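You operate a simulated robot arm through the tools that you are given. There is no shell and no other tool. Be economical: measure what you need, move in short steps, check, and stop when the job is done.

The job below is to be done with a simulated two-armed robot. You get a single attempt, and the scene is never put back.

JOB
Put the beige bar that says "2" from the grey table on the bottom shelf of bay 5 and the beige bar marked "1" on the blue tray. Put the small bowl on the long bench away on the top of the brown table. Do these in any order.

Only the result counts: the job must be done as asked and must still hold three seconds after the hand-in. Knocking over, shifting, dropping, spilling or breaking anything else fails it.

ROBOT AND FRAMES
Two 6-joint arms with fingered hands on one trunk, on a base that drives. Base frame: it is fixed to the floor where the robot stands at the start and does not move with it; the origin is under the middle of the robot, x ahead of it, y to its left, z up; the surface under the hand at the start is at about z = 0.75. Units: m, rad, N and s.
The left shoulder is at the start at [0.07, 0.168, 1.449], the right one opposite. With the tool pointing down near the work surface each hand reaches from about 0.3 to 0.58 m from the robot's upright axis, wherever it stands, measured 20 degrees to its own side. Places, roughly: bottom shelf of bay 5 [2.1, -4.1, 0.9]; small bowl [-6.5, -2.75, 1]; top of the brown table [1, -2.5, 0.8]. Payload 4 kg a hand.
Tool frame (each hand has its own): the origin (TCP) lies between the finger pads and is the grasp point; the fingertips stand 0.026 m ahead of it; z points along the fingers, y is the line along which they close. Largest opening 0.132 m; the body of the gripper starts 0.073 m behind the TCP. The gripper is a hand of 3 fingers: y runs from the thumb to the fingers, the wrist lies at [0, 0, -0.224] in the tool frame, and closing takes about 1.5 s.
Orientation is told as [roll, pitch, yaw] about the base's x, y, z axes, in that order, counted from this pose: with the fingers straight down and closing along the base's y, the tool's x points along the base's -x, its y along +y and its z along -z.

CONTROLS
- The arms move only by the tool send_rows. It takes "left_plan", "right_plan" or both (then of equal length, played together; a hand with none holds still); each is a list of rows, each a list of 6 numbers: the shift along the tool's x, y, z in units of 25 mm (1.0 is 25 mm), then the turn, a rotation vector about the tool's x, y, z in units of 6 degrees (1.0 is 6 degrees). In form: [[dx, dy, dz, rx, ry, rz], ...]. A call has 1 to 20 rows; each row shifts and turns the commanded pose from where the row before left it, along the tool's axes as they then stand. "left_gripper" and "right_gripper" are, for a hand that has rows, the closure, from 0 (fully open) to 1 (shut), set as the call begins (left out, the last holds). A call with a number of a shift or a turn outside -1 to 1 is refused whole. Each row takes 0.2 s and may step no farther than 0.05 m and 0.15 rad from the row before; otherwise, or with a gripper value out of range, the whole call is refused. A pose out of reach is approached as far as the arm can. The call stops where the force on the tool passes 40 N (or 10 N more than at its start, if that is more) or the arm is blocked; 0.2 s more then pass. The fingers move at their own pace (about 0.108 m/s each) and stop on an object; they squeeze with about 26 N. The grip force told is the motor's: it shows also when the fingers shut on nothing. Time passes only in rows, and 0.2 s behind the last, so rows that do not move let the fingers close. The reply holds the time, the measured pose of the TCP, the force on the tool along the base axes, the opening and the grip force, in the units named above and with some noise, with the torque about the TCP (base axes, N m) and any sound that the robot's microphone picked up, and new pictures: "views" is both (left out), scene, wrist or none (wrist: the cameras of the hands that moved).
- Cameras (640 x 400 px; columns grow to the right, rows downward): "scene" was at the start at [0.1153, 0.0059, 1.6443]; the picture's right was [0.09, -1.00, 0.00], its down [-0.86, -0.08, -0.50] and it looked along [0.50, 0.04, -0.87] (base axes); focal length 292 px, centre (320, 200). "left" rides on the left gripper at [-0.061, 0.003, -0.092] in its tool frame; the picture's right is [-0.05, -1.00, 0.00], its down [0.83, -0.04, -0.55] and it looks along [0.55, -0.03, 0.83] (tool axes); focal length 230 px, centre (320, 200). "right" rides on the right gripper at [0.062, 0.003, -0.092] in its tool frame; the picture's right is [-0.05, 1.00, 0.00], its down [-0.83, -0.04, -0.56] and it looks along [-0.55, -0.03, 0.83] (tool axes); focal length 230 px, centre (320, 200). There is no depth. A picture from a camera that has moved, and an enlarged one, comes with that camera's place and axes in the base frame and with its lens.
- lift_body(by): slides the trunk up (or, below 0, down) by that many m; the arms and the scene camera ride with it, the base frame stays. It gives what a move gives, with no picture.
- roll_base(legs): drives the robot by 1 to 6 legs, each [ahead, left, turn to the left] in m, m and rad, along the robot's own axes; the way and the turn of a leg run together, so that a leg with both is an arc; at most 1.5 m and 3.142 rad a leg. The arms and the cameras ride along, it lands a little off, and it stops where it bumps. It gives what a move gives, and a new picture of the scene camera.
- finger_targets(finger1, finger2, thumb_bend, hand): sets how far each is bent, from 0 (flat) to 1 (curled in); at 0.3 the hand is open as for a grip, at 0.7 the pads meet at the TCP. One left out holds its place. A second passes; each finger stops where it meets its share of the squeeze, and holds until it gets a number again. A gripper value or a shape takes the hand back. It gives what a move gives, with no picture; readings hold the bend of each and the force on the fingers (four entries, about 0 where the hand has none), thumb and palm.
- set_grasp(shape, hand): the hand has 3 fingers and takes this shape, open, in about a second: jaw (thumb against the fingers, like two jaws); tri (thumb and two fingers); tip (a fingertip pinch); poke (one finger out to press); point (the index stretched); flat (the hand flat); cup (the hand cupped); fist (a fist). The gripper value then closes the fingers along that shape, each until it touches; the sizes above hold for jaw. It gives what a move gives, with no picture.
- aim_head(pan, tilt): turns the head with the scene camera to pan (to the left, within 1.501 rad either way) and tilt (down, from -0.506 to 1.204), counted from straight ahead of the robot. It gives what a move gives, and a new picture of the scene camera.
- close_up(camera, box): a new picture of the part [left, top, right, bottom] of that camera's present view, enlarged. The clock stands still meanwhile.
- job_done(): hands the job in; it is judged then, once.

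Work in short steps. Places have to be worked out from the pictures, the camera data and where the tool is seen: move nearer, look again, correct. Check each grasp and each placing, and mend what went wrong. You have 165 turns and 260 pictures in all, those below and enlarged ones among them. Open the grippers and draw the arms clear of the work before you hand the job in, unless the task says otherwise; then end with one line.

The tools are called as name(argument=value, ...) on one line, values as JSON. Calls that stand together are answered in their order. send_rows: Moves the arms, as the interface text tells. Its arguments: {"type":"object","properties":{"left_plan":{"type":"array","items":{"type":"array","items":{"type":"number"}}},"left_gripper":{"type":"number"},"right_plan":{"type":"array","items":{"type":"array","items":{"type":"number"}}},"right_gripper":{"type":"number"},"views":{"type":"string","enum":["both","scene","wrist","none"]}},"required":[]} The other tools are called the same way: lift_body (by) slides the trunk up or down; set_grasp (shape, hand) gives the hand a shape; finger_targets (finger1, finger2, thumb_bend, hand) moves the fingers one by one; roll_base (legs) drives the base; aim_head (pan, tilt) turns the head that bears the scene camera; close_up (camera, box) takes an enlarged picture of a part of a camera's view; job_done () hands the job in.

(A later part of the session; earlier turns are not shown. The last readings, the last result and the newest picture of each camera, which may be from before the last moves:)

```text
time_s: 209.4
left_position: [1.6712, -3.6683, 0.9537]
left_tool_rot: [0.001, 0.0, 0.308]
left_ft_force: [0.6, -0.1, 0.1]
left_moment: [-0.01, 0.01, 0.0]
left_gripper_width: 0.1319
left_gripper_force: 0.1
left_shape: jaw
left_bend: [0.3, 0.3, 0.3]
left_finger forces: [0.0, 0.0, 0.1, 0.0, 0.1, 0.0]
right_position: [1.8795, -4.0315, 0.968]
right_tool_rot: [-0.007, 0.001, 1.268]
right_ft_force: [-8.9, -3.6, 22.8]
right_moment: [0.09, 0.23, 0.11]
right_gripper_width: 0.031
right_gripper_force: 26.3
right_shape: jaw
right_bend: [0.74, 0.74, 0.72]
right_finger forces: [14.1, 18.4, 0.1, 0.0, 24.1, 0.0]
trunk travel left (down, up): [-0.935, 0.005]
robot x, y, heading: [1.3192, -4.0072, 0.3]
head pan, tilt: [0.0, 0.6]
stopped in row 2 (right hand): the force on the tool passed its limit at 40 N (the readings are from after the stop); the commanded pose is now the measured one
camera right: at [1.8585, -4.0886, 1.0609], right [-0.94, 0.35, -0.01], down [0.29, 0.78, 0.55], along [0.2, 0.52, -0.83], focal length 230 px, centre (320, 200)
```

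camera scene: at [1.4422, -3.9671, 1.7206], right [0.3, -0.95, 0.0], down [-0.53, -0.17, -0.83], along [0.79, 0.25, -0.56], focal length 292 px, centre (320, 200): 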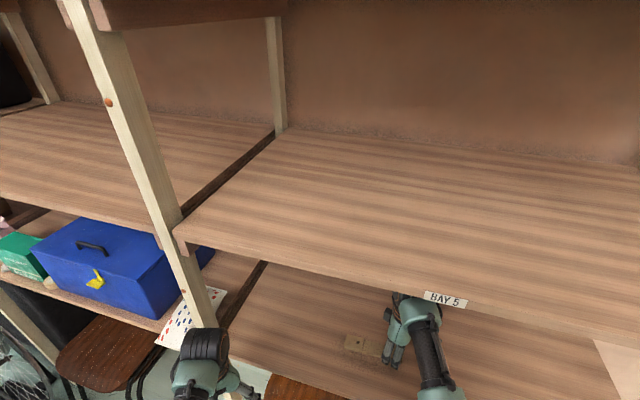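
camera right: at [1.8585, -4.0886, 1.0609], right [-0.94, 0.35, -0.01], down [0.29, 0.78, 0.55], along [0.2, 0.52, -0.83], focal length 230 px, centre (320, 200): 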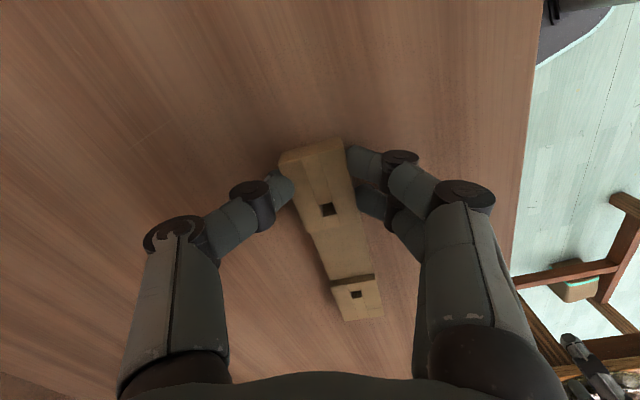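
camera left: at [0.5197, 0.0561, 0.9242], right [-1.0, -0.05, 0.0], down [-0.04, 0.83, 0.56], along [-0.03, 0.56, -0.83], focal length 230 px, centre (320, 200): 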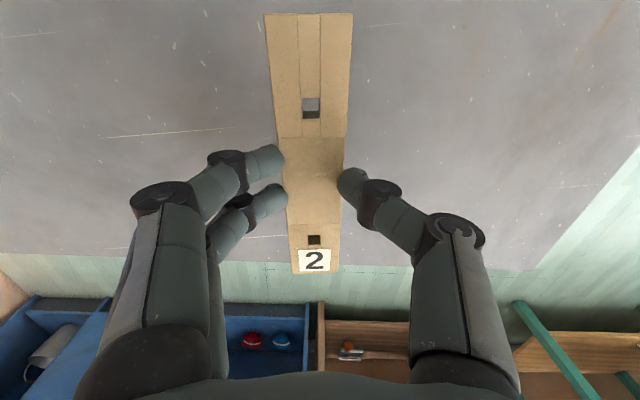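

The bar is firmly on the shelf. I'll relieve slightly upward and release.

send_rows(right_plan=[[0, 0, -0.1, 0, 0, 0], [0, 0, 0, 0, 0, 0], [0, 0, 0, 0, 0, 0], [0, 0, 0, 0, 0, 0], [0, 0, 0, 0, 0, 0], [0, 0, 0, 0, 0, 0], [0, 0, 0, 0, 0, 0], [0, 0, 0, 0, 0, 0]], right_gripper=0, views="wrist")

```text
time_s: 211.2
left_position: [1.674, -3.6678, 0.9505]
left_tool_rot: [0.001, 0.004, 0.308]
left_ft_force: [0.0, 0.5, -0.5]
left_moment: [-0.05, 0.0, 0.01]
left_gripper_width: 0.1318
left_gripper_force: 0.0
left_shape: jaw
left_bend: [0.3, 0.3, 0.3]
left_finger forces: [0.0, 0.0, 0.0, 0.0, 0.0, 0.0]
right_position: [1.8817, -4.0314, 0.9668]
right_tool_rot: [-0.003, 0.004, 1.269]
right_ft_force: [0.2, -0.1, -0.7]
right_moment: [0.01, 0.03, 0.05]
right_gripper_width: 0.132
right_gripper_force: 0.0
right_shape: jaw
right_bend: [0.3, 0.3, 0.3]
right_finger forces: [0.0, 0.0, 0.1, 0.1, 0.1, 0.1]
trunk travel left (down, up): [-0.935, 0.005]
robot x, y, heading: [1.3261, -4.0047, 0.301]
head pan, tilt: [0.0, 0.6]
camera right: at [1.8603, -4.0881, 1.06], right [-0.94, 0.35, 0.0], down [0.29, 0.78, 0.55], along [0.19, 0.52, -0.83], focal length 230 px, centre (320, 200)
```

right: 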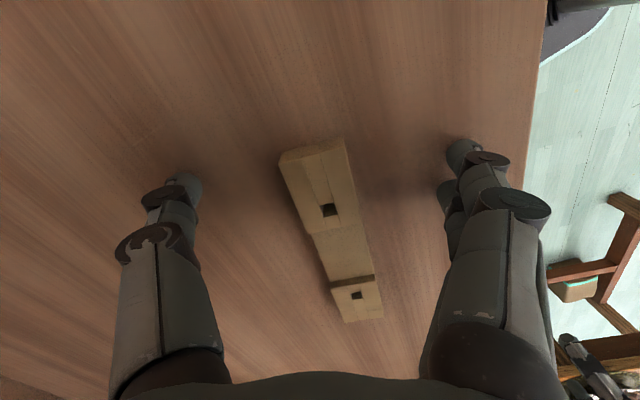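

Bar 2 lies flat on the bottom shelf of bay 5. I'll raise the hand 4.5 cm, back out, and view it.

send_rows(right_plan=[[0, 0, -0.8, 0, 0, 0], [0, 0, -0.9, 0, 0, 0], [0, 0, 0, 0, 0, 0]], views="none")

roll_base(legs=[[-0.3, 0, 0]])

```text
time_s: 212.0
left_position: [1.6734, -3.6677, 0.9515]
left_tool_rot: [0.001, 0.002, 0.304]
left_ft_force: [-0.8, 0.5, 0.1]
left_moment: [0.0, -0.02, 0.03]
left_gripper_width: 0.1319
left_gripper_force: 0.1
left_shape: jaw
left_bend: [0.3, 0.3, 0.3]
left_finger forces: [0.0, 0.0, 0.0, 0.1, 0.0, 0.0]
right_position: [1.8792, -4.031, 1.0082]
right_tool_rot: [-0.003, 0.006, 1.269]
right_ft_force: [-0.1, -0.4, 0.5]
right_moment: [-0.06, -0.02, 0.0]
right_gripper_width: 0.132
right_gripper_force: 0.2
right_shape: jaw
right_bend: [0.3, 0.3, 0.3]
right_finger forces: [0.1, 0.1, 0.0, 0.0, 0.0, 0.0]
trunk travel left (down, up): [-0.935, 0.005]
robot x, y, heading: [1.323, -4.0059, 0.303]
head pan, tilt: [0.0, 0.6]
```

```text
time_s: 214.0
left_position: [1.39, -3.7548, 0.951]
left_tool_rot: [0.001, 0.006, 0.31]
left_ft_force: [-0.3, 0.1, 0.1]
left_moment: [0.02, 0.05, 0.0]
left_gripper_width: 0.1319
left_gripper_force: 0.0
left_shape: jaw
left_bend: [0.3, 0.3, 0.3]
left_finger forces: [0.0, 0.0, 0.0, 0.1, 0.0, 0.0]
right_position: [1.5977, -4.1161, 1.0064]
right_tool_rot: [-0.001, 0.007, 1.273]
right_ft_force: [0.1, -0.2, -0.6]
right_moment: [0.01, 0.05, 0.0]
right_gripper_width: 0.132
right_gripper_force: 0.0
right_shape: jaw
right_bend: [0.3, 0.3, 0.3]
right_finger forces: [0.1, 0.0, 0.0, 0.1, 0.1, 0.1]
trunk travel left (down, up): [-0.935, 0.005]
robot x, y, heading: [1.0364, -4.096, 0.306]
head pan, tilt: [0.0, 0.6]
camera scene: at [1.1706, -4.0529, 1.7194], right [0.3, -0.95, 0.0], down [-0.54, -0.17, -0.82], along [0.79, 0.25, -0.57], focal length 292 px, centre (320, 200)
```

scene: 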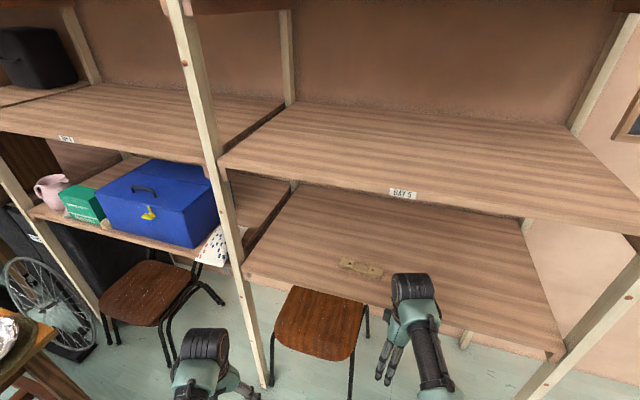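

Bar 2 is securely on the shelf. Next is the bowl: I'll move away from the green table, straighten, back out along the aisle, and turn toward the room's other end.

roll_base(legs=[[0, 0.18, 0], [0, 0, -0.306], [-0.8, 0, 0], [-0.7, 0, 0]])

```text
time_s: 223.9
left_position: [-0.0892, -3.7037, 0.9517]
left_tool_rot: [0.0, 0.003, 0.024]
left_ft_force: [-0.8, -0.7, 0.6]
left_moment: [0.0, -0.01, 0.01]
left_gripper_width: 0.132
left_gripper_force: 0.0
left_shape: jaw
left_bend: [0.3, 0.3, 0.3]
left_finger forces: [0.0, 0.1, 0.0, 0.0, 0.0, 0.1]
right_position: [0.0073, -4.1075, 1.0077]
right_tool_rot: [-0.003, 0.006, 0.989]
right_ft_force: [0.4, -0.8, 0.2]
right_moment: [0.0, 0.0, 0.0]
right_gripper_width: 0.132
right_gripper_force: 0.0
right_shape: jaw
right_bend: [0.3, 0.3, 0.3]
right_finger forces: [0.0, 0.0, 0.0, 0.0, 0.0, 0.0]
trunk travel left (down, up): [-0.935, 0.005]
robot x, y, heading: [-0.5196, -3.9303, 0.026]
head pan, tilt: [0.0, 0.6]
camera scene: at [-0.3847, -3.9288, 1.7196], right [0.02, -1.0, 0.0], down [-0.57, -0.01, -0.82], along [0.82, 0.02, -0.57], focal length 292 px, centre (320, 200)
```

scene: 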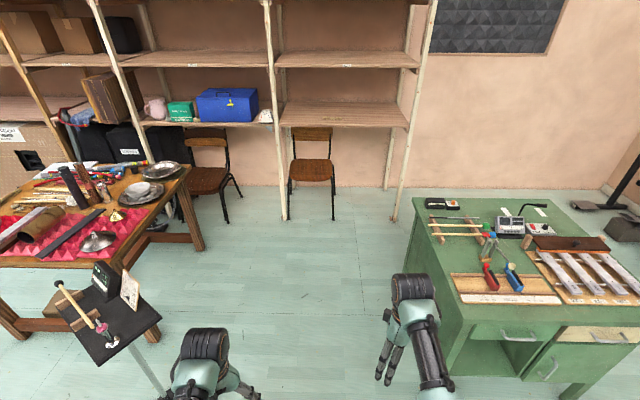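

Turning left and driving to the gap at y≈-2.5, then facing -x.

roll_base(legs=[[0, 0, 1.545], [0.7, 0, 0], [0.73, 0, 0], [0, 0, 1.571]])

aim_head(pan=0.0, tilt=0.25)

```text
time_s: 238.8
left_position: [-0.9681, -2.729, 0.9517]
left_tool_rot: [0.003, 0.004, 3.122]
left_ft_force: [0.1, -0.4, -0.3]
left_moment: [0.0, -0.01, 0.0]
left_gripper_width: 0.1319
left_gripper_force: 0.0
left_shape: jaw
left_bend: [0.3, 0.3, 0.3]
left_finger forces: [0.1, 0.1, 0.0, 0.1, 0.0, 0.0]
right_position: [-1.0471, -2.3208, 1.009]
right_tool_rot: [-0.003, 0.007, -2.196]
right_ft_force: [0.0, 0.3, 0.4]
right_moment: [0.02, -0.02, 0.04]
right_gripper_width: 0.1318
right_gripper_force: 0.1
right_shape: jaw
right_bend: [0.3, 0.3, 0.3]
right_finger forces: [0.1, 0.0, 0.0, 0.0, 0.1, 0.0]
trunk travel left (down, up): [-0.935, 0.005]
robot x, y, heading: [-0.5262, -2.5217, 3.122]
head pan, tilt: [0.0, 0.6]
camera scene: at [-0.6648, -2.5171, 1.7197], right [0.02, 1.0, 0.0], down [0.56, -0.01, -0.82], along [-0.82, 0.02, -0.57], focal length 292 px, centre (320, 200)
```

scene: 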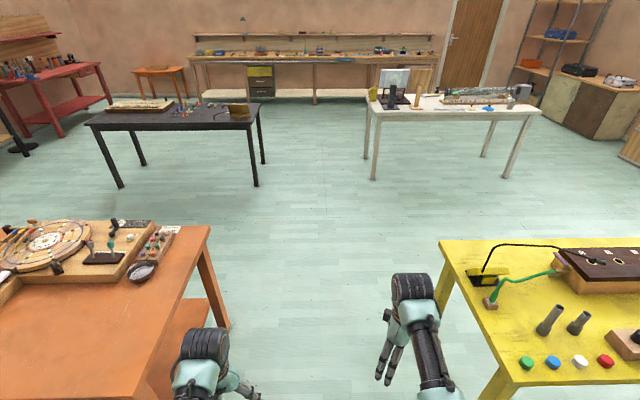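

```text
time_s: 239.6
left_position: [-0.9687, -2.7292, 0.9509]
left_tool_rot: [0.005, 0.004, 3.122]
left_ft_force: [-0.4, 0.7, 0.8]
left_moment: [0.0, -0.02, -0.01]
left_gripper_width: 0.132
left_gripper_force: 0.1
left_shape: jaw
left_bend: [0.3, 0.3, 0.3]
left_finger forces: [0.0, 0.1, 0.1, 0.0, 0.0, 0.0]
right_position: [-1.0471, -2.32, 1.0085]
right_tool_rot: [-0.003, 0.005, -2.199]
right_ft_force: [-0.2, -0.1, -0.1]
right_moment: [0.01, 0.0, -0.02]
right_gripper_width: 0.132
right_gripper_force: 0.0
right_shape: jaw
right_bend: [0.3, 0.3, 0.3]
right_finger forces: [0.0, 0.0, 0.0, 0.1, 0.0, 0.0]
trunk travel left (down, up): [-0.935, 0.005]
robot x, y, heading: [-0.5225, -2.5225, 3.118]
head pan, tilt: [0.0, 0.25]
camera scene: at [-0.6698, -2.5174, 1.7518], right [0.02, 1.0, 0.0], down [0.25, -0.01, -0.97], along [-0.97, 0.02, -0.25], focal length 292 px, centre (320, 200)
```

scene: 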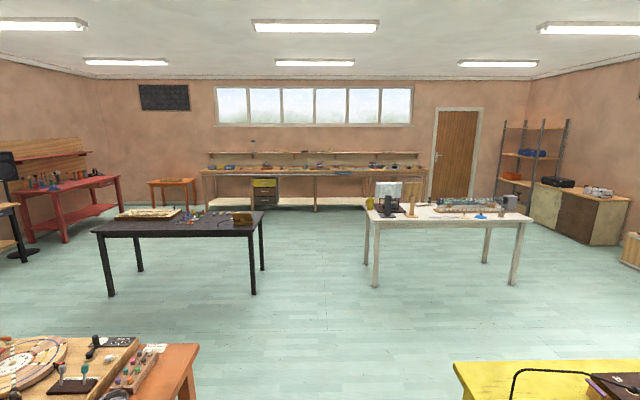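

The long bench is at the far wall and the aisle at y≈-2.5 is clear. I'll drive forward 4.2 m and look.

roll_base(legs=[[1.4, 0, 0.01], [1.4, 0, 0.01], [1.4, 0, 0]])

```text
time_s: 259.5
left_position: [-5.1091, -2.6628, 0.9512]
left_tool_rot: [0.002, 0.002, 3.126]
left_ft_force: [-0.4, 0.0, 0.1]
left_moment: [0.01, 0.01, 0.0]
left_gripper_width: 0.1319
left_gripper_force: 0.1
left_shape: jaw
left_bend: [0.3, 0.3, 0.3]
left_finger forces: [0.1, 0.0, 0.0, 0.0, 0.0, 0.1]
right_position: [-5.1895, -2.2535, 1.009]
right_tool_rot: [-0.004, 0.005, -2.194]
right_ft_force: [0.7, 0.5, -0.2]
right_moment: [0.0, 0.04, 0.0]
right_gripper_width: 0.132
right_gripper_force: 0.1
right_shape: jaw
right_bend: [0.3, 0.3, 0.3]
right_finger forces: [0.0, 0.0, 0.0, 0.0, 0.0, 0.0]
trunk travel left (down, up): [-0.935, 0.005]
robot x, y, heading: [-4.6719, -2.4543, 3.12]
head pan, tilt: [0.0, 0.25]
camera scene: at [-4.8108, -2.4496, 1.752], right [0.02, 1.0, 0.0], down [0.25, 0.0, -0.97], along [-0.97, 0.02, -0.25], focal length 292 px, centre (320, 200)
```

scene: 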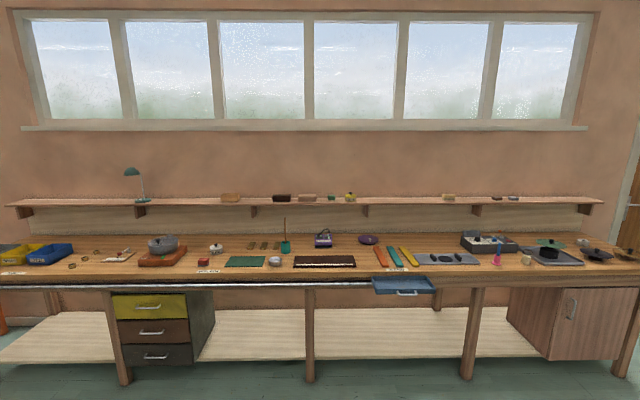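

The expected bowl position projects near pixel (273,252). I'll zoom in there.

close_up(camera="scene", box=[120, 210, 300, 290])

close_up(camera="scene", box=[250, 210, 430, 290])

close_up(camera="scene", box=[420, 210, 640, 290])

```text
3.56 times, centred on (210, 250) of scene
camera zoom: at [-4.8108, -2.4496, 1.752], right [0.02, 1.0, 0.0], down [0.25, 0.0, -0.97], along [-0.97, 0.02, -0.25], focal length 1039 px, centre (711, 22)
```

zoom: 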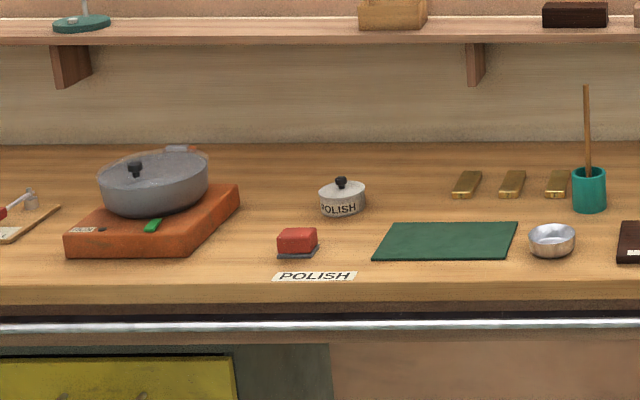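

```text
3.56 times, centred on (340, 250) of scene
camera zoom: at [-4.8108, -2.4496, 1.752], right [0.02, 1.0, 0.0], down [0.25, 0.0, -0.97], along [-0.97, 0.02, -0.25], focal length 1039 px, centre (249, 22)
```

zoom: 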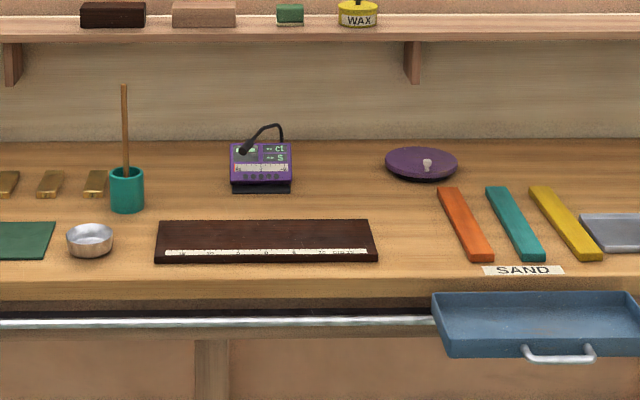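

```text
2.91 times, centred on (530, 250) of scene
camera zoom: at [-4.8108, -2.4496, 1.752], right [0.02, 1.0, 0.0], down [0.25, 0.0, -0.97], along [-0.97, 0.02, -0.25], focal length 850 px, centre (-291, 54)
```

zoom: 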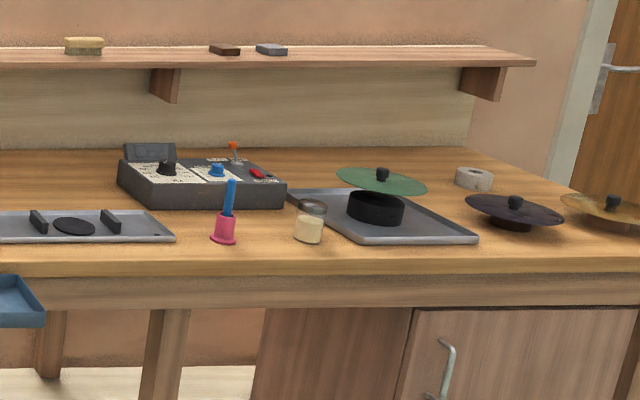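

The small metal bowl is at about [-6.46,-2.69], on the bench at z≈0.9. I'll use the right hand, rotating it to close sideways, and raise the left hand out of the way.

send_rows(right_plan=[[0, 0, 0, 0, 0, 1], [0, 0, 0, 0, 0, 1], [0, 0, 0, 0, 0, 1], [0, 0, 0, 0, 0, 1], [0, 0, 0, 0, 0, 1], [0, 0, 0, 0, 0, 1], [0, 0, 0, 0, 0, 1], [0, 0, 0, 0, 0, 1], [0, 0, 0, 0, 0, 1], [0, 0, 0, 0, 0, 0.2], [0, 0, 0, 0, 0, 0]], left_plan=[[-0.2, 0.4, -0.5, 0, 0, 0], [-0.2, 0.4, -0.5, 0, 0, 0], [-0.2, 0.4, -0.5, 0, 0, 0], [-0.2, 0.4, -0.5, 0, 0, 0], [-0.2, 0.4, -0.5, 0, 0, 0], [0, 0, -0.5, 0, 0, 0], [0, 0, -0.5, 0, 0, 0], [0, 0, 0, 0, 0, 0], [0, 0, 0, 0, 0, 0], [0, 0, 0, 0, 0, 0], [0, 0, 0, 0, 0, 0]], views="none")

aim_head(pan=0.0, tilt=0.6)

roll_base(legs=[[0, 0.44, 0.02], [0.8, 0, 0]])

```text
time_s: 261.9
left_position: [-5.1359, -2.7109, 1.0391]
left_tool_rot: [0.004, 0.003, 3.126]
left_ft_force: [-0.2, -0.3, 0.1]
left_moment: [0.0, -0.01, 0.01]
left_gripper_width: 0.1319
left_gripper_force: 0.1
left_shape: jaw
left_bend: [0.3, 0.3, 0.3]
left_finger forces: [0.0, 0.0, 0.0, 0.0, 0.0, 0.0]
right_position: [-5.1893, -2.2543, 1.0082]
right_tool_rot: [-0.007, 0.001, 3.126]
right_ft_force: [-0.3, -0.2, 0.4]
right_moment: [0.03, 0.01, 0.01]
right_gripper_width: 0.1318
right_gripper_force: 0.0
right_shape: jaw
right_bend: [0.3, 0.3, 0.3]
right_finger forces: [0.1, 0.0, 0.1, 0.0, 0.0, 0.1]
trunk travel left (down, up): [-0.935, 0.005]
robot x, y, heading: [-4.6662, -2.4524, 3.121]
head pan, tilt: [0.0, 0.25]
```

```text
time_s: 262.7
left_position: [-5.136, -2.7105, 1.0399]
left_tool_rot: [0.002, 0.004, 3.127]
left_ft_force: [-0.8, -0.4, -0.1]
left_moment: [-0.01, 0.02, 0.02]
left_gripper_width: 0.1322
left_gripper_force: 0.1
left_shape: jaw
left_bend: [0.3, 0.3, 0.3]
left_finger forces: [0.0, 0.0, 0.0, 0.1, 0.0, 0.2]
right_position: [-5.1904, -2.2545, 1.0066]
right_tool_rot: [-0.006, 0.002, 3.124]
right_ft_force: [-0.2, -0.2, -0.3]
right_moment: [0.01, -0.02, 0.0]
right_gripper_width: 0.1319
right_gripper_force: 0.1
right_shape: jaw
right_bend: [0.3, 0.3, 0.3]
right_finger forces: [0.0, 0.0, 0.1, 0.0, 0.0, 0.1]
trunk travel left (down, up): [-0.935, 0.005]
robot x, y, heading: [-4.6675, -2.4502, 3.127]
head pan, tilt: [0.0, 0.6]
camera scene: at [-4.8067, -2.4497, 1.7198], right [0.02, 1.0, 0.0], down [0.56, -0.01, -0.83], along [-0.83, 0.02, -0.56], focal length 292 px, centre (320, 200)
```

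scene: 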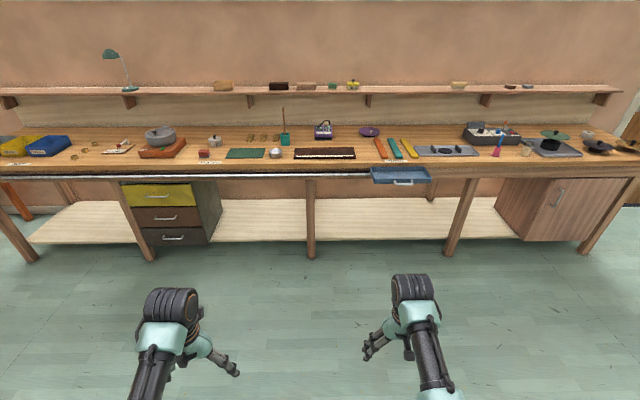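

```text
time_s: 269.3
left_position: [-5.9272, -3.187, 1.0392]
left_tool_rot: [0.003, 0.001, -3.116]
left_ft_force: [0.1, 0.1, 0.4]
left_moment: [-0.03, 0.01, -0.04]
left_gripper_width: 0.1316
left_gripper_force: 0.2
left_shape: jaw
left_bend: [0.3, 0.3, 0.3]
left_finger forces: [0.1, 0.0, 0.1, 0.0, 0.1, 0.0]
right_position: [-6.0002, -2.7321, 1.0081]
right_tool_rot: [-0.004, -0.001, -3.115]
right_ft_force: [0.4, 0.0, 0.6]
right_moment: [-0.02, 0.01, -0.01]
right_gripper_width: 0.1317
right_gripper_force: 0.0
right_shape: jaw
right_bend: [0.3, 0.3, 0.3]
right_finger forces: [0.1, 0.1, 0.1, 0.0, 0.0, 0.0]
trunk travel left (down, up): [-0.935, 0.005]
robot x, y, heading: [-5.4718, -2.9052, -3.122]
head pan, tilt: [0.0, 0.6]
camera scene: at [-5.6087, -2.9117, 1.7198], right [-0.02, 1.0, 0.0], down [0.56, 0.01, -0.83], along [-0.83, -0.02, -0.56], focal length 292 px, centre (320, 200)
```

scene: 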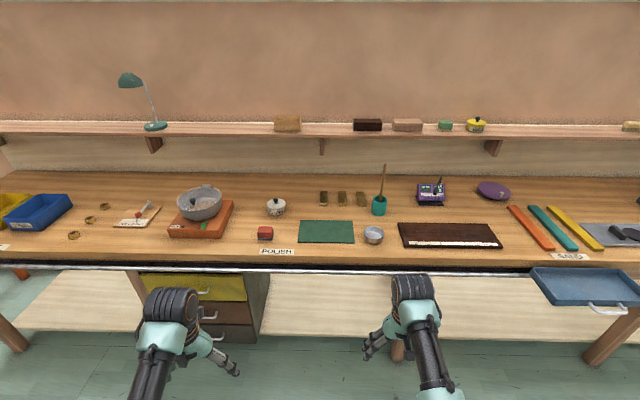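

The bowl is near [-6.52,-2.715] and the bench top is around z 0.87–0.9. I'll advance 0.45 m with the hands well above the bench items, then look through the wrist camera.

roll_base(legs=[[0.45, -0.02, -0.02]])

close_up(camera="right", box=[0, 0, 640, 400])

```text
time_s: 272.0
left_position: [-6.3766, -3.1609, 1.039]
left_tool_rot: [0.001, 0.002, -3.137]
left_ft_force: [0.3, 0.5, 0.5]
left_moment: [-0.01, -0.03, 0.02]
left_gripper_width: 0.132
left_gripper_force: 0.1
left_shape: jaw
left_bend: [0.3, 0.3, 0.3]
left_finger forces: [0.0, 0.0, 0.0, 0.0, 0.0, 0.0]
right_position: [-6.4391, -2.7061, 1.0094]
right_tool_rot: [-0.008, 0.0, -3.138]
right_ft_force: [0.8, 0.4, 0.5]
right_moment: [-0.02, 0.01, -0.02]
right_gripper_width: 0.132
right_gripper_force: 0.0
right_shape: jaw
right_bend: [0.3, 0.3, 0.3]
right_finger forces: [0.0, 0.1, 0.1, 0.0, 0.0, 0.1]
trunk travel left (down, up): [-0.935, 0.005]
robot x, y, heading: [-5.9122, -2.8918, -3.14]
head pan, tilt: [0.0, 0.6]
camera scene: at [-6.0514, -2.8942, 1.7199], right [0.0, 1.0, 0.0], down [0.56, 0.0, -0.83], along [-0.83, 0.0, -0.56], focal length 292 px, centre (320, 200)
```

scene: 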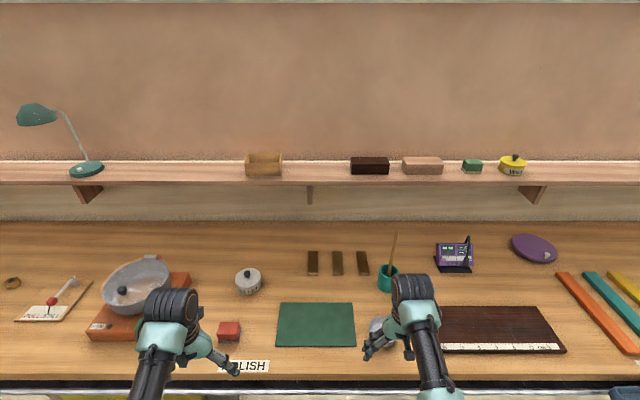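

```text
1.00 times, centred on (320, 200) of right (not enlarged: the box is as wide or as high as the picture)
camera zoom: at [-6.3764, -2.7088, 1.1014], right [-0.05, -1.0, -0.01], down [-0.83, 0.04, 0.56], along [-0.55, 0.03, -0.83], focal length 230 px, centre (320, 200)
```

zoom: 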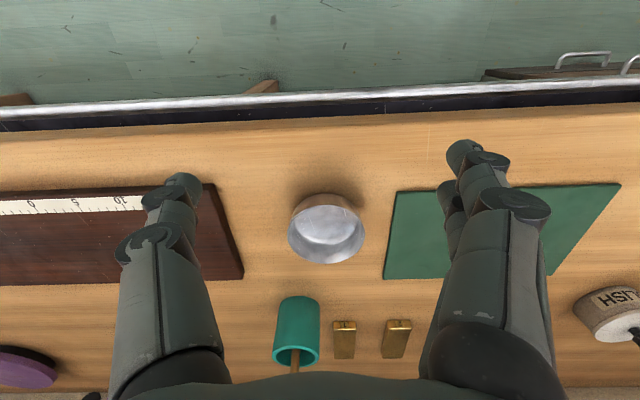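

The bowl centre is about [-6.525,-2.707] with a diameter near 75 mm, and the brush cup is 19 cm behind it. I'll advance 8.5 cm and check alignment.

roll_base(legs=[[0.085, 0, 0]])

close_up(camera="right", box=[0, 0, 640, 400])

```text
time_s: 273.1
left_position: [-6.4556, -3.1611, 1.0417]
left_tool_rot: [0.004, -0.002, -3.14]
left_ft_force: [1.2, 0.2, -0.6]
left_moment: [-0.01, 0.03, 0.03]
left_gripper_width: 0.1317
left_gripper_force: 0.0
left_shape: jaw
left_bend: [0.3, 0.3, 0.3]
left_finger forces: [0.1, 0.0, 0.0, 0.0, 0.1, 0.0]
right_position: [-6.5169, -2.7041, 1.0106]
right_tool_rot: [-0.007, -0.005, -3.139]
right_ft_force: [0.5, 0.3, -0.4]
right_moment: [0.01, 0.05, 0.02]
right_gripper_width: 0.132
right_gripper_force: 0.1
right_shape: jaw
right_bend: [0.3, 0.3, 0.3]
right_finger forces: [0.1, 0.1, 0.1, 0.1, 0.0, 0.1]
trunk travel left (down, up): [-0.935, 0.005]
robot x, y, heading: [-5.9966, -2.8943, 3.139]
head pan, tilt: [0.0, 0.6]
camera scene: at [-6.1276, -2.894, 1.7206], right [0.0, 1.0, 0.0], down [0.56, 0.0, -0.83], along [-0.83, 0.0, -0.56], focal length 292 px, centre (320, 200)
```

scene: 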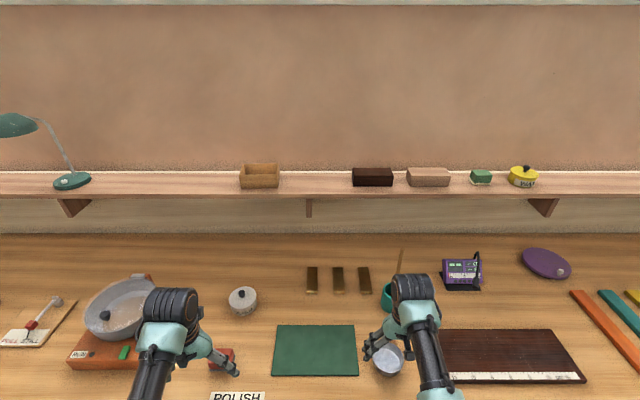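

```text
1.00 times, centred on (320, 200) of right (not enlarged: the box is as wide or as high as the picture)
camera zoom: at [-6.4547, -2.708, 1.1032], right [-0.05, -1.0, -0.01], down [-0.83, 0.04, 0.56], along [-0.56, 0.03, -0.83], focal length 230 px, centre (320, 200)
```

zoom: 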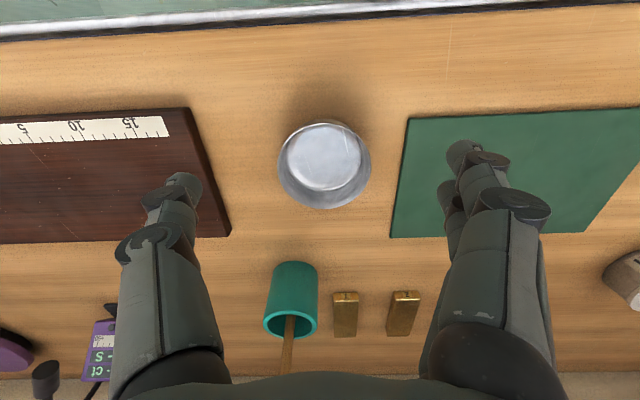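

Triangulating gives the rim centre at [-6.55,-2.706], rim z≈0.90, diameter about 88 mm. I'll advance 3 cm, then lower to z≈0.93 and check.

roll_base(legs=[[0.033, 0, 0]])

send_rows(right_plan=[[0, 0, 0.8, 0, 0, 0], [0, 0, 0.8, 0, 0, 0], [0, 0, 0.8, 0, 0, 0], [0, 0, 0.8, 0, 0, 0], [0, 0, 0, 0, 0, 0]], views="wrist")

```text
time_s: 273.9
left_position: [-6.4901, -3.1594, 1.0417]
left_tool_rot: [0.003, -0.002, -3.14]
left_ft_force: [-0.2, 0.1, -0.2]
left_moment: [0.0, 0.05, -0.02]
left_gripper_width: 0.1319
left_gripper_force: 0.1
left_shape: jaw
left_bend: [0.3, 0.3, 0.3]
left_finger forces: [0.0, 0.0, 0.0, 0.1, 0.0, 0.0]
right_position: [-6.5514, -2.7054, 1.0099]
right_tool_rot: [-0.007, -0.003, -3.141]
right_ft_force: [0.3, -0.3, 0.0]
right_moment: [-0.02, 0.06, 0.0]
right_gripper_width: 0.1318
right_gripper_force: 0.1
right_shape: jaw
right_bend: [0.3, 0.3, 0.3]
right_finger forces: [0.1, 0.0, 0.0, 0.0, 0.0, 0.0]
trunk travel left (down, up): [-0.935, 0.005]
robot x, y, heading: [-6.0304, -2.8956, 3.14]
head pan, tilt: [0.0, 0.6]
camera scene: at [-6.1615, -2.8938, 1.7205], right [0.0, 1.0, 0.0], down [0.56, 0.0, -0.83], along [-0.83, 0.0, -0.56], focal length 292 px, centre (320, 200)
```

scene: 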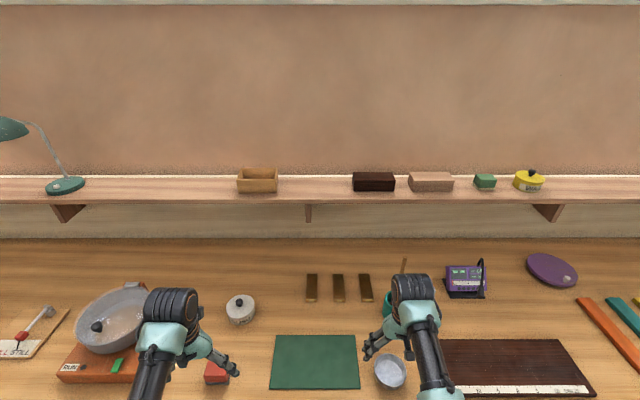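

```text
time_s: 275.1
left_position: [-6.4936, -3.1609, 1.0391]
left_tool_rot: [0.004, 0.003, -3.139]
left_ft_force: [-0.2, 0.5, 0.7]
left_moment: [0.0, 0.02, 0.0]
left_gripper_width: 0.1318
left_gripper_force: 0.1
left_shape: jaw
left_bend: [0.3, 0.3, 0.3]
left_finger forces: [0.0, 0.1, 0.0, 0.0, 0.1, 0.0]
right_position: [-6.5548, -2.7025, 0.9254]
right_tool_rot: [-0.007, 0.0, -3.141]
right_ft_force: [-0.1, -0.2, 0.1]
right_moment: [-0.01, 0.04, -0.01]
right_gripper_width: 0.1321
right_gripper_force: 0.1
right_shape: jaw
right_bend: [0.3, 0.3, 0.3]
right_finger forces: [0.0, 0.0, 0.0, 0.0, 0.0, 0.1]
trunk travel left (down, up): [-0.935, 0.005]
robot x, y, heading: [-6.0303, -2.8976, 3.139]
head pan, tilt: [0.0, 0.6]
camera right: at [-6.4929, -2.7061, 1.0188], right [-0.05, -1.0, -0.01], down [-0.83, 0.04, 0.56], along [-0.55, 0.03, -0.83], focal length 230 px, centre (320, 200)
```

right: 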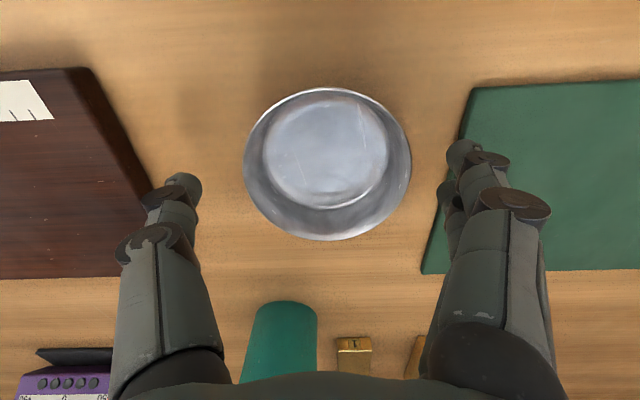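

The hand is nearly centred: rim at z≈0.905, bowl centre at x≈-6.543. I'll correct 1 cm and descend to z≈0.90.

send_rows(right_plan=[[0.4, 0.14, 0.2, 0, 0, 0], [0, 0, 0.5, 0, 0, 0], [0, 0, 0.3, 0, 0, 0], [0, 0, 0, 0, 0, 0]], views="wrist")

```text
time_s: 276.1
left_position: [-6.4899, -3.158, 1.0426]
left_tool_rot: [0.004, 0.0, 3.14]
left_ft_force: [-1.2, 0.5, -0.3]
left_moment: [0.01, -0.02, 0.02]
left_gripper_width: 0.1319
left_gripper_force: 0.0
left_shape: jaw
left_bend: [0.3, 0.3, 0.3]
left_finger forces: [0.0, 0.1, 0.1, 0.0, 0.0, 0.0]
right_position: [-6.5433, -2.7027, 0.9078]
right_tool_rot: [-0.007, -0.012, -3.142]
right_ft_force: [21.0, 12.6, 31.6]
right_moment: [-2.45, -0.58, 1.78]
right_gripper_width: 0.1317
right_gripper_force: 0.1
right_shape: jaw
right_bend: [0.28, 0.27, 0.3]
right_finger forces: [23.2, 12.5, 0.0, 0.0, 0.0, 0.1]
trunk travel left (down, up): [-0.935, 0.005]
robot x, y, heading: [-6.0268, -2.896, 3.137]
head pan, tilt: [0.0, 0.6]
stopped in row 4 (right hand): the force on the tool passed its limit at 45 N (the readings are from after the stop); the commanded pose is now the measured one
camera right: at [-6.4813, -2.7064, 1.0001], right [-0.05, -1.0, -0.01], down [-0.82, 0.04, 0.56], along [-0.56, 0.04, -0.83], focal length 230 px, centre (320, 200)
```

right: 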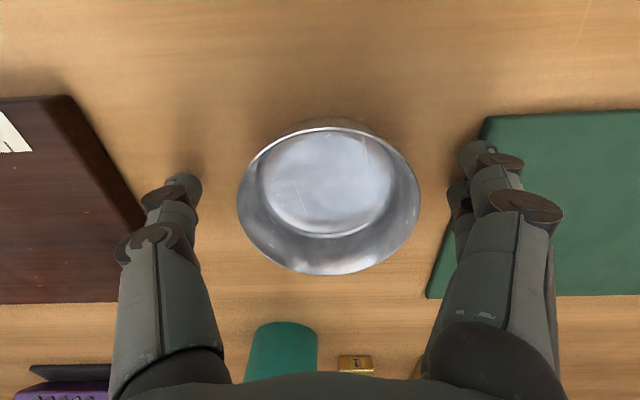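

The fingertips touched the mat/bench, so the surface is around 0.88. I'll raise 6 mm to unload and then close gently.

send_rows(right_plan=[[0, 0, -0.25, 0, 0, 0], [0, 0, 0, 0, 0, 0]], views="wrist")

```text
time_s: 276.6
left_position: [-6.4932, -3.1606, 1.039]
left_tool_rot: [0.004, 0.003, -3.142]
left_ft_force: [0.9, 0.1, 0.0]
left_moment: [0.03, 0.04, 0.01]
left_gripper_width: 0.1321
left_gripper_force: 0.1
left_shape: jaw
left_bend: [0.3, 0.3, 0.3]
left_finger forces: [0.0, 0.0, 0.0, 0.1, 0.1, 0.1]
right_position: [-6.5484, -2.7064, 0.9116]
right_tool_rot: [-0.008, -0.013, 3.141]
right_ft_force: [-0.2, 0.9, 0.3]
right_moment: [0.03, 0.02, -0.01]
right_gripper_width: 0.132
right_gripper_force: 0.0
right_shape: jaw
right_bend: [0.3, 0.3, 0.3]
right_finger forces: [0.1, 0.0, 0.0, 0.1, 0.0, 0.0]
trunk travel left (down, up): [-0.935, 0.005]
robot x, y, heading: [-6.0309, -2.893, 3.14]
head pan, tilt: [0.0, 0.6]
camera right: at [-6.4859, -2.7098, 1.0026], right [-0.05, -1.0, -0.01], down [-0.82, 0.04, 0.57], along [-0.56, 0.04, -0.82], focal length 230 px, centre (320, 200)
```

right: 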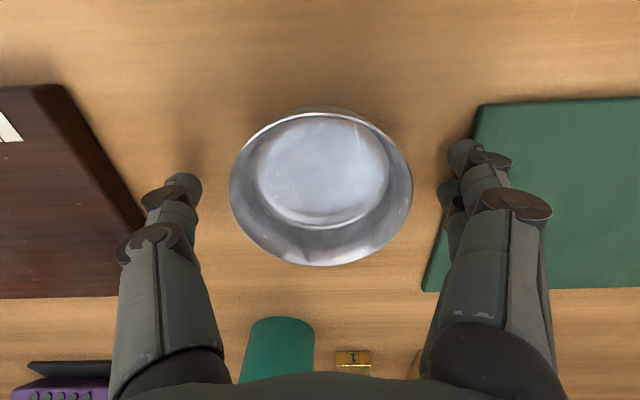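

The bowl is centred between the fingers. Closing.

send_rows(right_plan=[[0, 0, 0, 0, 0, 0], [0, 0, 0, 0, 0, 0], [0, 0, 0, 0, 0, 0], [0, 0, 0, 0, 0, 0], [0, 0, 0, 0, 0, 0], [0, 0, 0, 0, 0, 0]], right_gripper=1, views="wrist")

```text
time_s: 278.1
left_position: [-6.4939, -3.1602, 1.0386]
left_tool_rot: [0.004, 0.004, 3.141]
left_ft_force: [-0.7, 0.1, 0.4]
left_moment: [0.03, 0.01, -0.01]
left_gripper_width: 0.1317
left_gripper_force: 0.1
left_shape: jaw
left_bend: [0.3, 0.3, 0.3]
left_finger forces: [0.1, 0.1, 0.0, 0.0, 0.0, 0.0]
right_position: [-6.5488, -2.7063, 0.9103]
right_tool_rot: [-0.009, -0.008, 3.141]
right_ft_force: [0.3, -0.2, 0.3]
right_moment: [-0.02, 0.01, 0.05]
right_gripper_width: 0.0739
right_gripper_force: 26.1
right_shape: jaw
right_bend: [0.61, 0.71, 0.71]
right_finger forces: [5.4, 18.1, 0.0, 0.1, 22.8, 0.0]
trunk travel left (down, up): [-0.935, 0.005]
robot x, y, heading: [-6.0295, -2.891, 3.141]
head pan, tilt: [0.0, 0.6]
camera right: at [-6.4865, -2.7091, 1.0027], right [-0.05, -1.0, -0.01], down [-0.83, 0.04, 0.56], along [-0.56, 0.04, -0.83], focal length 230 px, centre (320, 200)
```

right: 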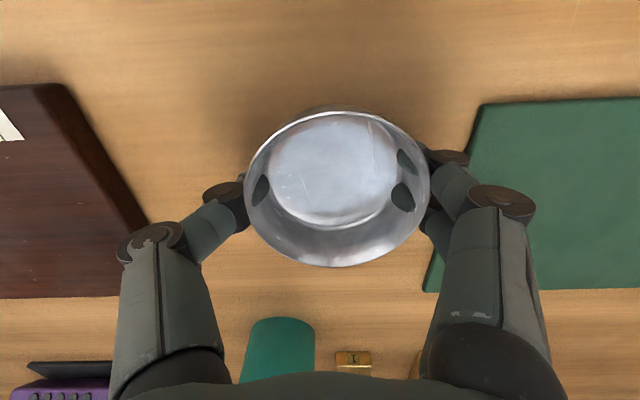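

Gripped, but the load is uneven (5 N vs 18 N) and the bowl is slightly off centre. I'll reopen, shift about 6 mm forward and 8 mm sideways, and re-grip.

send_rows(right_plan=[[0, 0, 0, 0, 0, 0], [0, 0, 0, 0, 0, 0], [0, 0, 0, 0, 0, 0], [0, 0, 0, 0, 0, 0], [0, 0, 0, 0, 0, 0], [-0.25, 0.3, 0, 0, 0, 0], [0, 0, 0, 0, 0, 0]], right_gripper=0, views="wrist")

send_rows(right_plan=[[0, 0, 0, 0, 0, 0], [0, 0, 0, 0, 0, 0], [0, 0, 0, 0, 0, 0], [0, 0, 0, 0, 0, 0], [0, 0, 0, 0, 0, 0], [0, 0, 0, 0, 0, 0]], right_gripper=1, views="wrist")

```text
time_s: 279.6
left_position: [-6.4936, -3.1588, 1.0404]
left_tool_rot: [0.004, 0.002, 3.143]
left_ft_force: [0.4, 0.6, 0.1]
left_moment: [0.05, 0.02, -0.03]
left_gripper_width: 0.1316
left_gripper_force: 0.1
left_shape: jaw
left_bend: [0.3, 0.3, 0.3]
left_finger forces: [0.0, 0.1, 0.0, 0.1, 0.0, 0.0]
right_position: [-6.5548, -2.7108, 0.9108]
right_tool_rot: [-0.008, -0.012, 3.141]
right_ft_force: [4.3, 7.5, 4.7]
right_moment: [-0.09, -0.14, 0.37]
right_gripper_width: 0.1313
right_gripper_force: 0.1
right_shape: jaw
right_bend: [0.33, 0.33, 0.3]
right_finger forces: [4.4, 3.9, 0.0, 0.0, 0.1, 0.1]
trunk travel left (down, up): [-0.935, 0.005]
robot x, y, heading: [-6.0288, -2.8916, 3.141]
head pan, tilt: [0.0, 0.6]
camera right: at [-6.4915, -2.7148, 1.0023], right [-0.05, -1.0, -0.01], down [-0.83, 0.04, 0.56], along [-0.56, 0.04, -0.83], focal length 230 px, centre (320, 200)
```

right: 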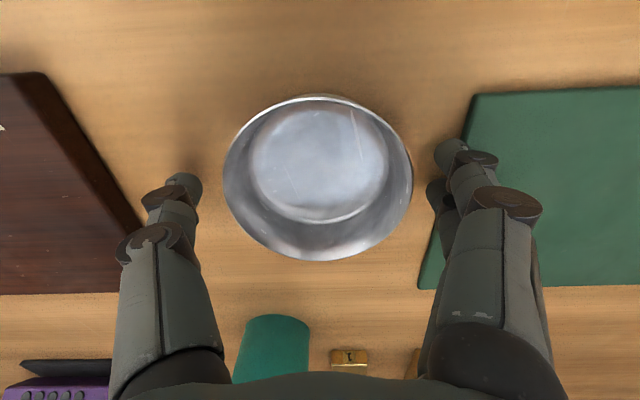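

```text
time_s: 281.1
left_position: [-6.4939, -3.1599, 1.0388]
left_tool_rot: [0.003, 0.005, 3.141]
left_ft_force: [-0.7, -0.4, 0.6]
left_moment: [0.0, -0.03, 0.0]
left_gripper_width: 0.132
left_gripper_force: 0.0
left_shape: jaw
left_bend: [0.3, 0.3, 0.3]
left_finger forces: [0.1, 0.0, 0.0, 0.0, 0.0, 0.0]
right_position: [-6.5555, -2.7134, 0.9098]
right_tool_rot: [-0.01, -0.008, 3.142]
right_ft_force: [-0.5, -0.6, 0.4]
right_moment: [0.0, -0.02, 0.0]
right_gripper_width: 0.0714
right_gripper_force: 25.6
right_shape: jaw
right_bend: [0.58, 0.58, 0.7]
right_finger forces: [16.1, 11.6, 0.0, 0.1, 27.1, 0.0]
trunk travel left (down, up): [-0.935, 0.005]
robot x, y, heading: [-6.032, -2.8902, 3.139]
head pan, tilt: [0.0, 0.6]
camera right: at [-6.4928, -2.7173, 1.0021], right [-0.05, -1.0, -0.01], down [-0.83, 0.04, 0.56], along [-0.56, 0.04, -0.83], focal length 230 px, centre (320, 200)
```

right: 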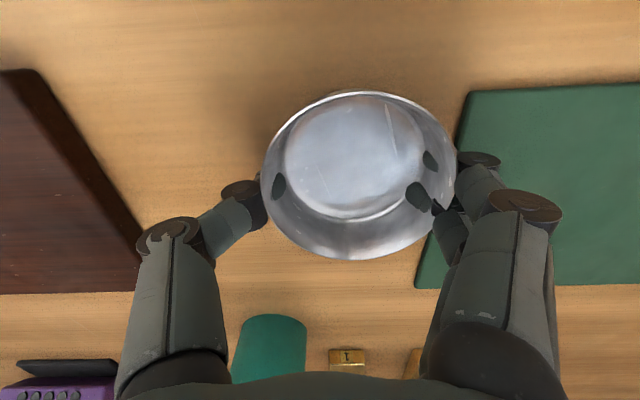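

Now the grip is balanced (16/12 vs 27 N). I'll lift 3 cm slowly and watch.

send_rows(right_plan=[[0, 0, -0.3, 0, 0, 0], [0, 0, -0.3, 0, 0, 0], [0, 0, -0.3, 0, 0, 0], [0, 0, -0.3, 0, 0, 0], [0, 0, 0, 0, 0, 0], [0, 0, 0, 0, 0, 0], [0, 0, 0, 0, 0, 0], [0, 0, 0, 0, 0, 0], [0, 0, 0, 0, 0, 0], [0, 0, 0, 0, 0, 0]], views="wrist")

```text
time_s: 283.2
left_position: [-6.4942, -3.159, 1.0392]
left_tool_rot: [0.002, 0.004, 3.143]
left_ft_force: [1.1, -0.4, 0.7]
left_moment: [-0.03, 0.01, 0.02]
left_gripper_width: 0.132
left_gripper_force: 0.1
left_shape: jaw
left_bend: [0.3, 0.3, 0.3]
left_finger forces: [0.0, 0.0, 0.0, 0.0, 0.1, 0.0]
right_position: [-6.5549, -2.7141, 0.9414]
right_tool_rot: [-0.009, -0.008, 3.142]
right_ft_force: [-0.2, 0.3, -0.7]
right_moment: [0.02, -0.05, -0.01]
right_gripper_width: 0.0717
right_gripper_force: 25.7
right_shape: jaw
right_bend: [0.58, 0.58, 0.7]
right_finger forces: [15.9, 11.6, 0.0, 0.0, 27.1, 0.1]
trunk travel left (down, up): [-0.935, 0.005]
robot x, y, heading: [-6.0313, -2.8915, 3.131]
head pan, tilt: [0.0, 0.6]
camera right: at [-6.4923, -2.7173, 1.0325], right [-0.05, -1.0, -0.01], down [-0.83, 0.04, 0.56], along [-0.56, 0.04, -0.83], focal length 230 px, centre (320, 200)
```

right: 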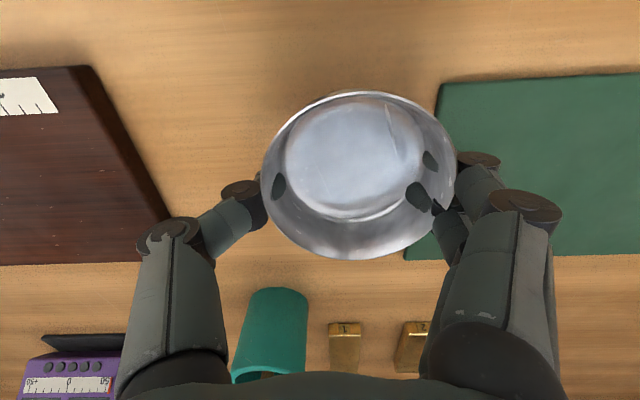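

The bowl is held steadily. I'll raise it further and back away from the bench.

send_rows(right_plan=[[0, 0, -0.6, 0, 0, 0], [0, 0, -0.6, 0, 0, 0], [0, 0, -0.6, 0, 0, 0], [0, 0, 0, 0, 0, 0]], views="none")

roll_base(legs=[[-0.7, 0, 0]])

```text
time_s: 284.2
left_position: [-6.4947, -3.1593, 1.0397]
left_tool_rot: [0.004, 0.004, 3.144]
left_ft_force: [0.2, -0.4, 0.6]
left_moment: [-0.02, -0.01, 0.01]
left_gripper_width: 0.132
left_gripper_force: 0.1
left_shape: jaw
left_bend: [0.3, 0.3, 0.3]
left_finger forces: [0.0, 0.0, 0.0, 0.0, 0.0, 0.0]
right_position: [-6.5547, -2.7129, 0.9866]
right_tool_rot: [-0.007, -0.008, 3.143]
right_ft_force: [-0.9, 0.0, -0.8]
right_moment: [0.01, -0.01, -0.02]
right_gripper_width: 0.0716
right_gripper_force: 26.3
right_shape: jaw
right_bend: [0.58, 0.58, 0.7]
right_finger forces: [15.9, 11.6, 0.0, 0.0, 27.0, 0.0]
trunk travel left (down, up): [-0.935, 0.005]
robot x, y, heading: [-6.0275, -2.8913, 3.139]
head pan, tilt: [0.0, 0.6]
```

```text
time_s: 288.1
left_position: [-5.793, -3.1597, 1.0383]
left_tool_rot: [0.004, 0.005, 3.12]
left_ft_force: [-0.7, -0.3, -0.1]
left_moment: [-0.05, -0.01, 0.0]
left_gripper_width: 0.1316
left_gripper_force: 0.0
left_shape: jaw
left_bend: [0.3, 0.3, 0.3]
left_finger forces: [0.1, 0.1, 0.1, 0.0, 0.0, 0.0]
right_position: [-5.844, -2.7117, 0.9843]
right_tool_rot: [-0.007, -0.008, 3.118]
right_ft_force: [0.8, 0.5, -1.6]
right_moment: [-0.03, 0.04, 0.0]
right_gripper_width: 0.0718
right_gripper_force: 26.0
right_shape: jaw
right_bend: [0.58, 0.58, 0.7]
right_finger forces: [15.9, 11.6, 0.0, 0.1, 27.0, 0.0]
trunk travel left (down, up): [-0.935, 0.005]
robot x, y, heading: [-5.3197, -2.9045, 3.116]
head pan, tilt: [0.0, 0.6]
camera scene: at [-5.4636, -2.9001, 1.7195], right [0.03, 1.0, 0.0], down [0.57, -0.01, -0.82], along [-0.82, 0.02, -0.57], focal length 292 px, centre (320, 200)
```

scene: 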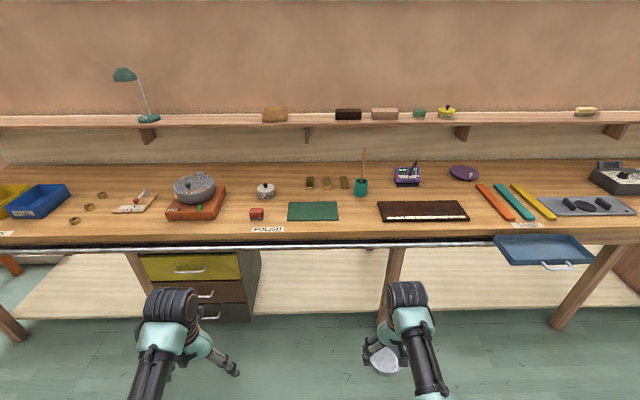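

The bench is undisturbed. I'll move to the y≈-2.5 aisle, turn around, and drive toward the brown table.

roll_base(legs=[[0, 0.0, -1.55], [0, 0, -1.566], [0.05, 0.4, 0]])

```text
time_s: 298.2
left_position: [-4.7923, -2.2627, 1.0402]
left_tool_rot: [0.006, 0.003, -0.025]
left_ft_force: [-0.2, -0.2, -0.1]
left_moment: [-0.02, 0.04, 0.03]
left_gripper_width: 0.132
left_gripper_force: 0.1
left_shape: jaw
left_bend: [0.3, 0.3, 0.3]
left_finger forces: [0.0, 0.1, 0.1, 0.1, 0.1, 0.0]
right_position: [-4.7435, -2.7101, 0.9853]
right_tool_rot: [-0.007, -0.01, -0.026]
right_ft_force: [-0.6, 0.0, -1.2]
right_moment: [-0.01, 0.04, -0.03]
right_gripper_width: 0.0716
right_gripper_force: 25.9
right_shape: jaw
right_bend: [0.58, 0.58, 0.7]
right_finger forces: [15.6, 11.5, 0.0, 0.0, 26.8, 0.0]
trunk travel left (down, up): [-0.935, 0.005]
robot x, y, heading: [-5.2688, -2.5175, -0.03]
head pan, tilt: [0.0, 0.6]
camera scene: at [-5.126, -2.5211, 1.7197], right [-0.03, -1.0, 0.0], down [-0.56, 0.02, -0.83], along [0.82, -0.02, -0.56], focal length 292 px, centre (320, 200)
```

scene: 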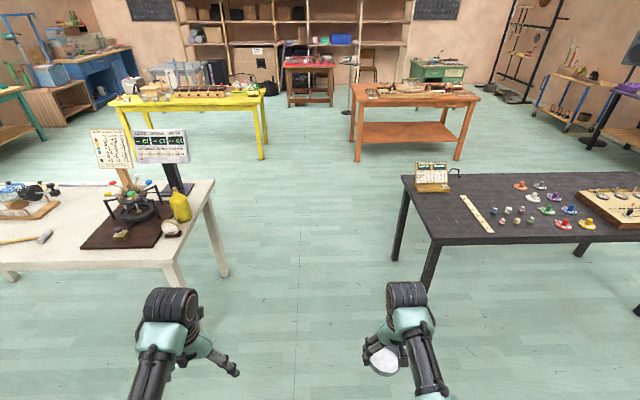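

The corridor is clear. I'll straighten and drive 4.8 m.

roll_base(legs=[[0, 0, 0.03], [1.4, 0, 0], [1.4, 0, 0], [1.4, 0, 0]])

```text
time_s: 318.5
left_position: [-0.6545, -2.2752, 1.0379]
left_tool_rot: [0.004, 0.003, -0.029]
left_ft_force: [0.4, 0.1, -0.4]
left_moment: [0.0, -0.01, -0.01]
left_gripper_width: 0.132
left_gripper_force: 0.1
left_shape: jaw
left_bend: [0.3, 0.3, 0.3]
left_finger forces: [0.1, 0.0, 0.1, 0.0, 0.0, 0.0]
right_position: [-0.6072, -2.7236, 0.9861]
right_tool_rot: [-0.008, -0.011, -0.028]
right_ft_force: [-0.5, -0.7, -1.3]
right_moment: [0.01, 0.03, 0.01]
right_gripper_width: 0.0716
right_gripper_force: 26.1
right_shape: jaw
right_bend: [0.58, 0.58, 0.7]
right_finger forces: [15.5, 11.4, 0.0, 0.0, 26.9, 0.0]
trunk travel left (down, up): [-0.935, 0.005]
robot x, y, heading: [-1.1277, -2.5267, -0.027]
head pan, tilt: [0.0, 0.6]
camera scene: at [-0.9892, -2.5318, 1.7198], right [-0.03, -1.0, 0.0], down [-0.56, 0.02, -0.83], along [0.82, -0.03, -0.56], focal length 292 px, centre (320, 200)
```

scene: 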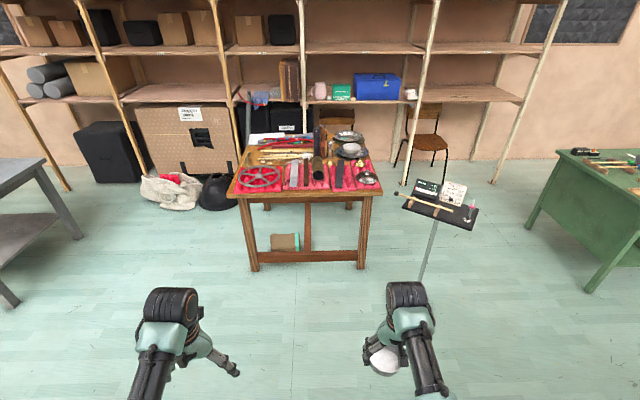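

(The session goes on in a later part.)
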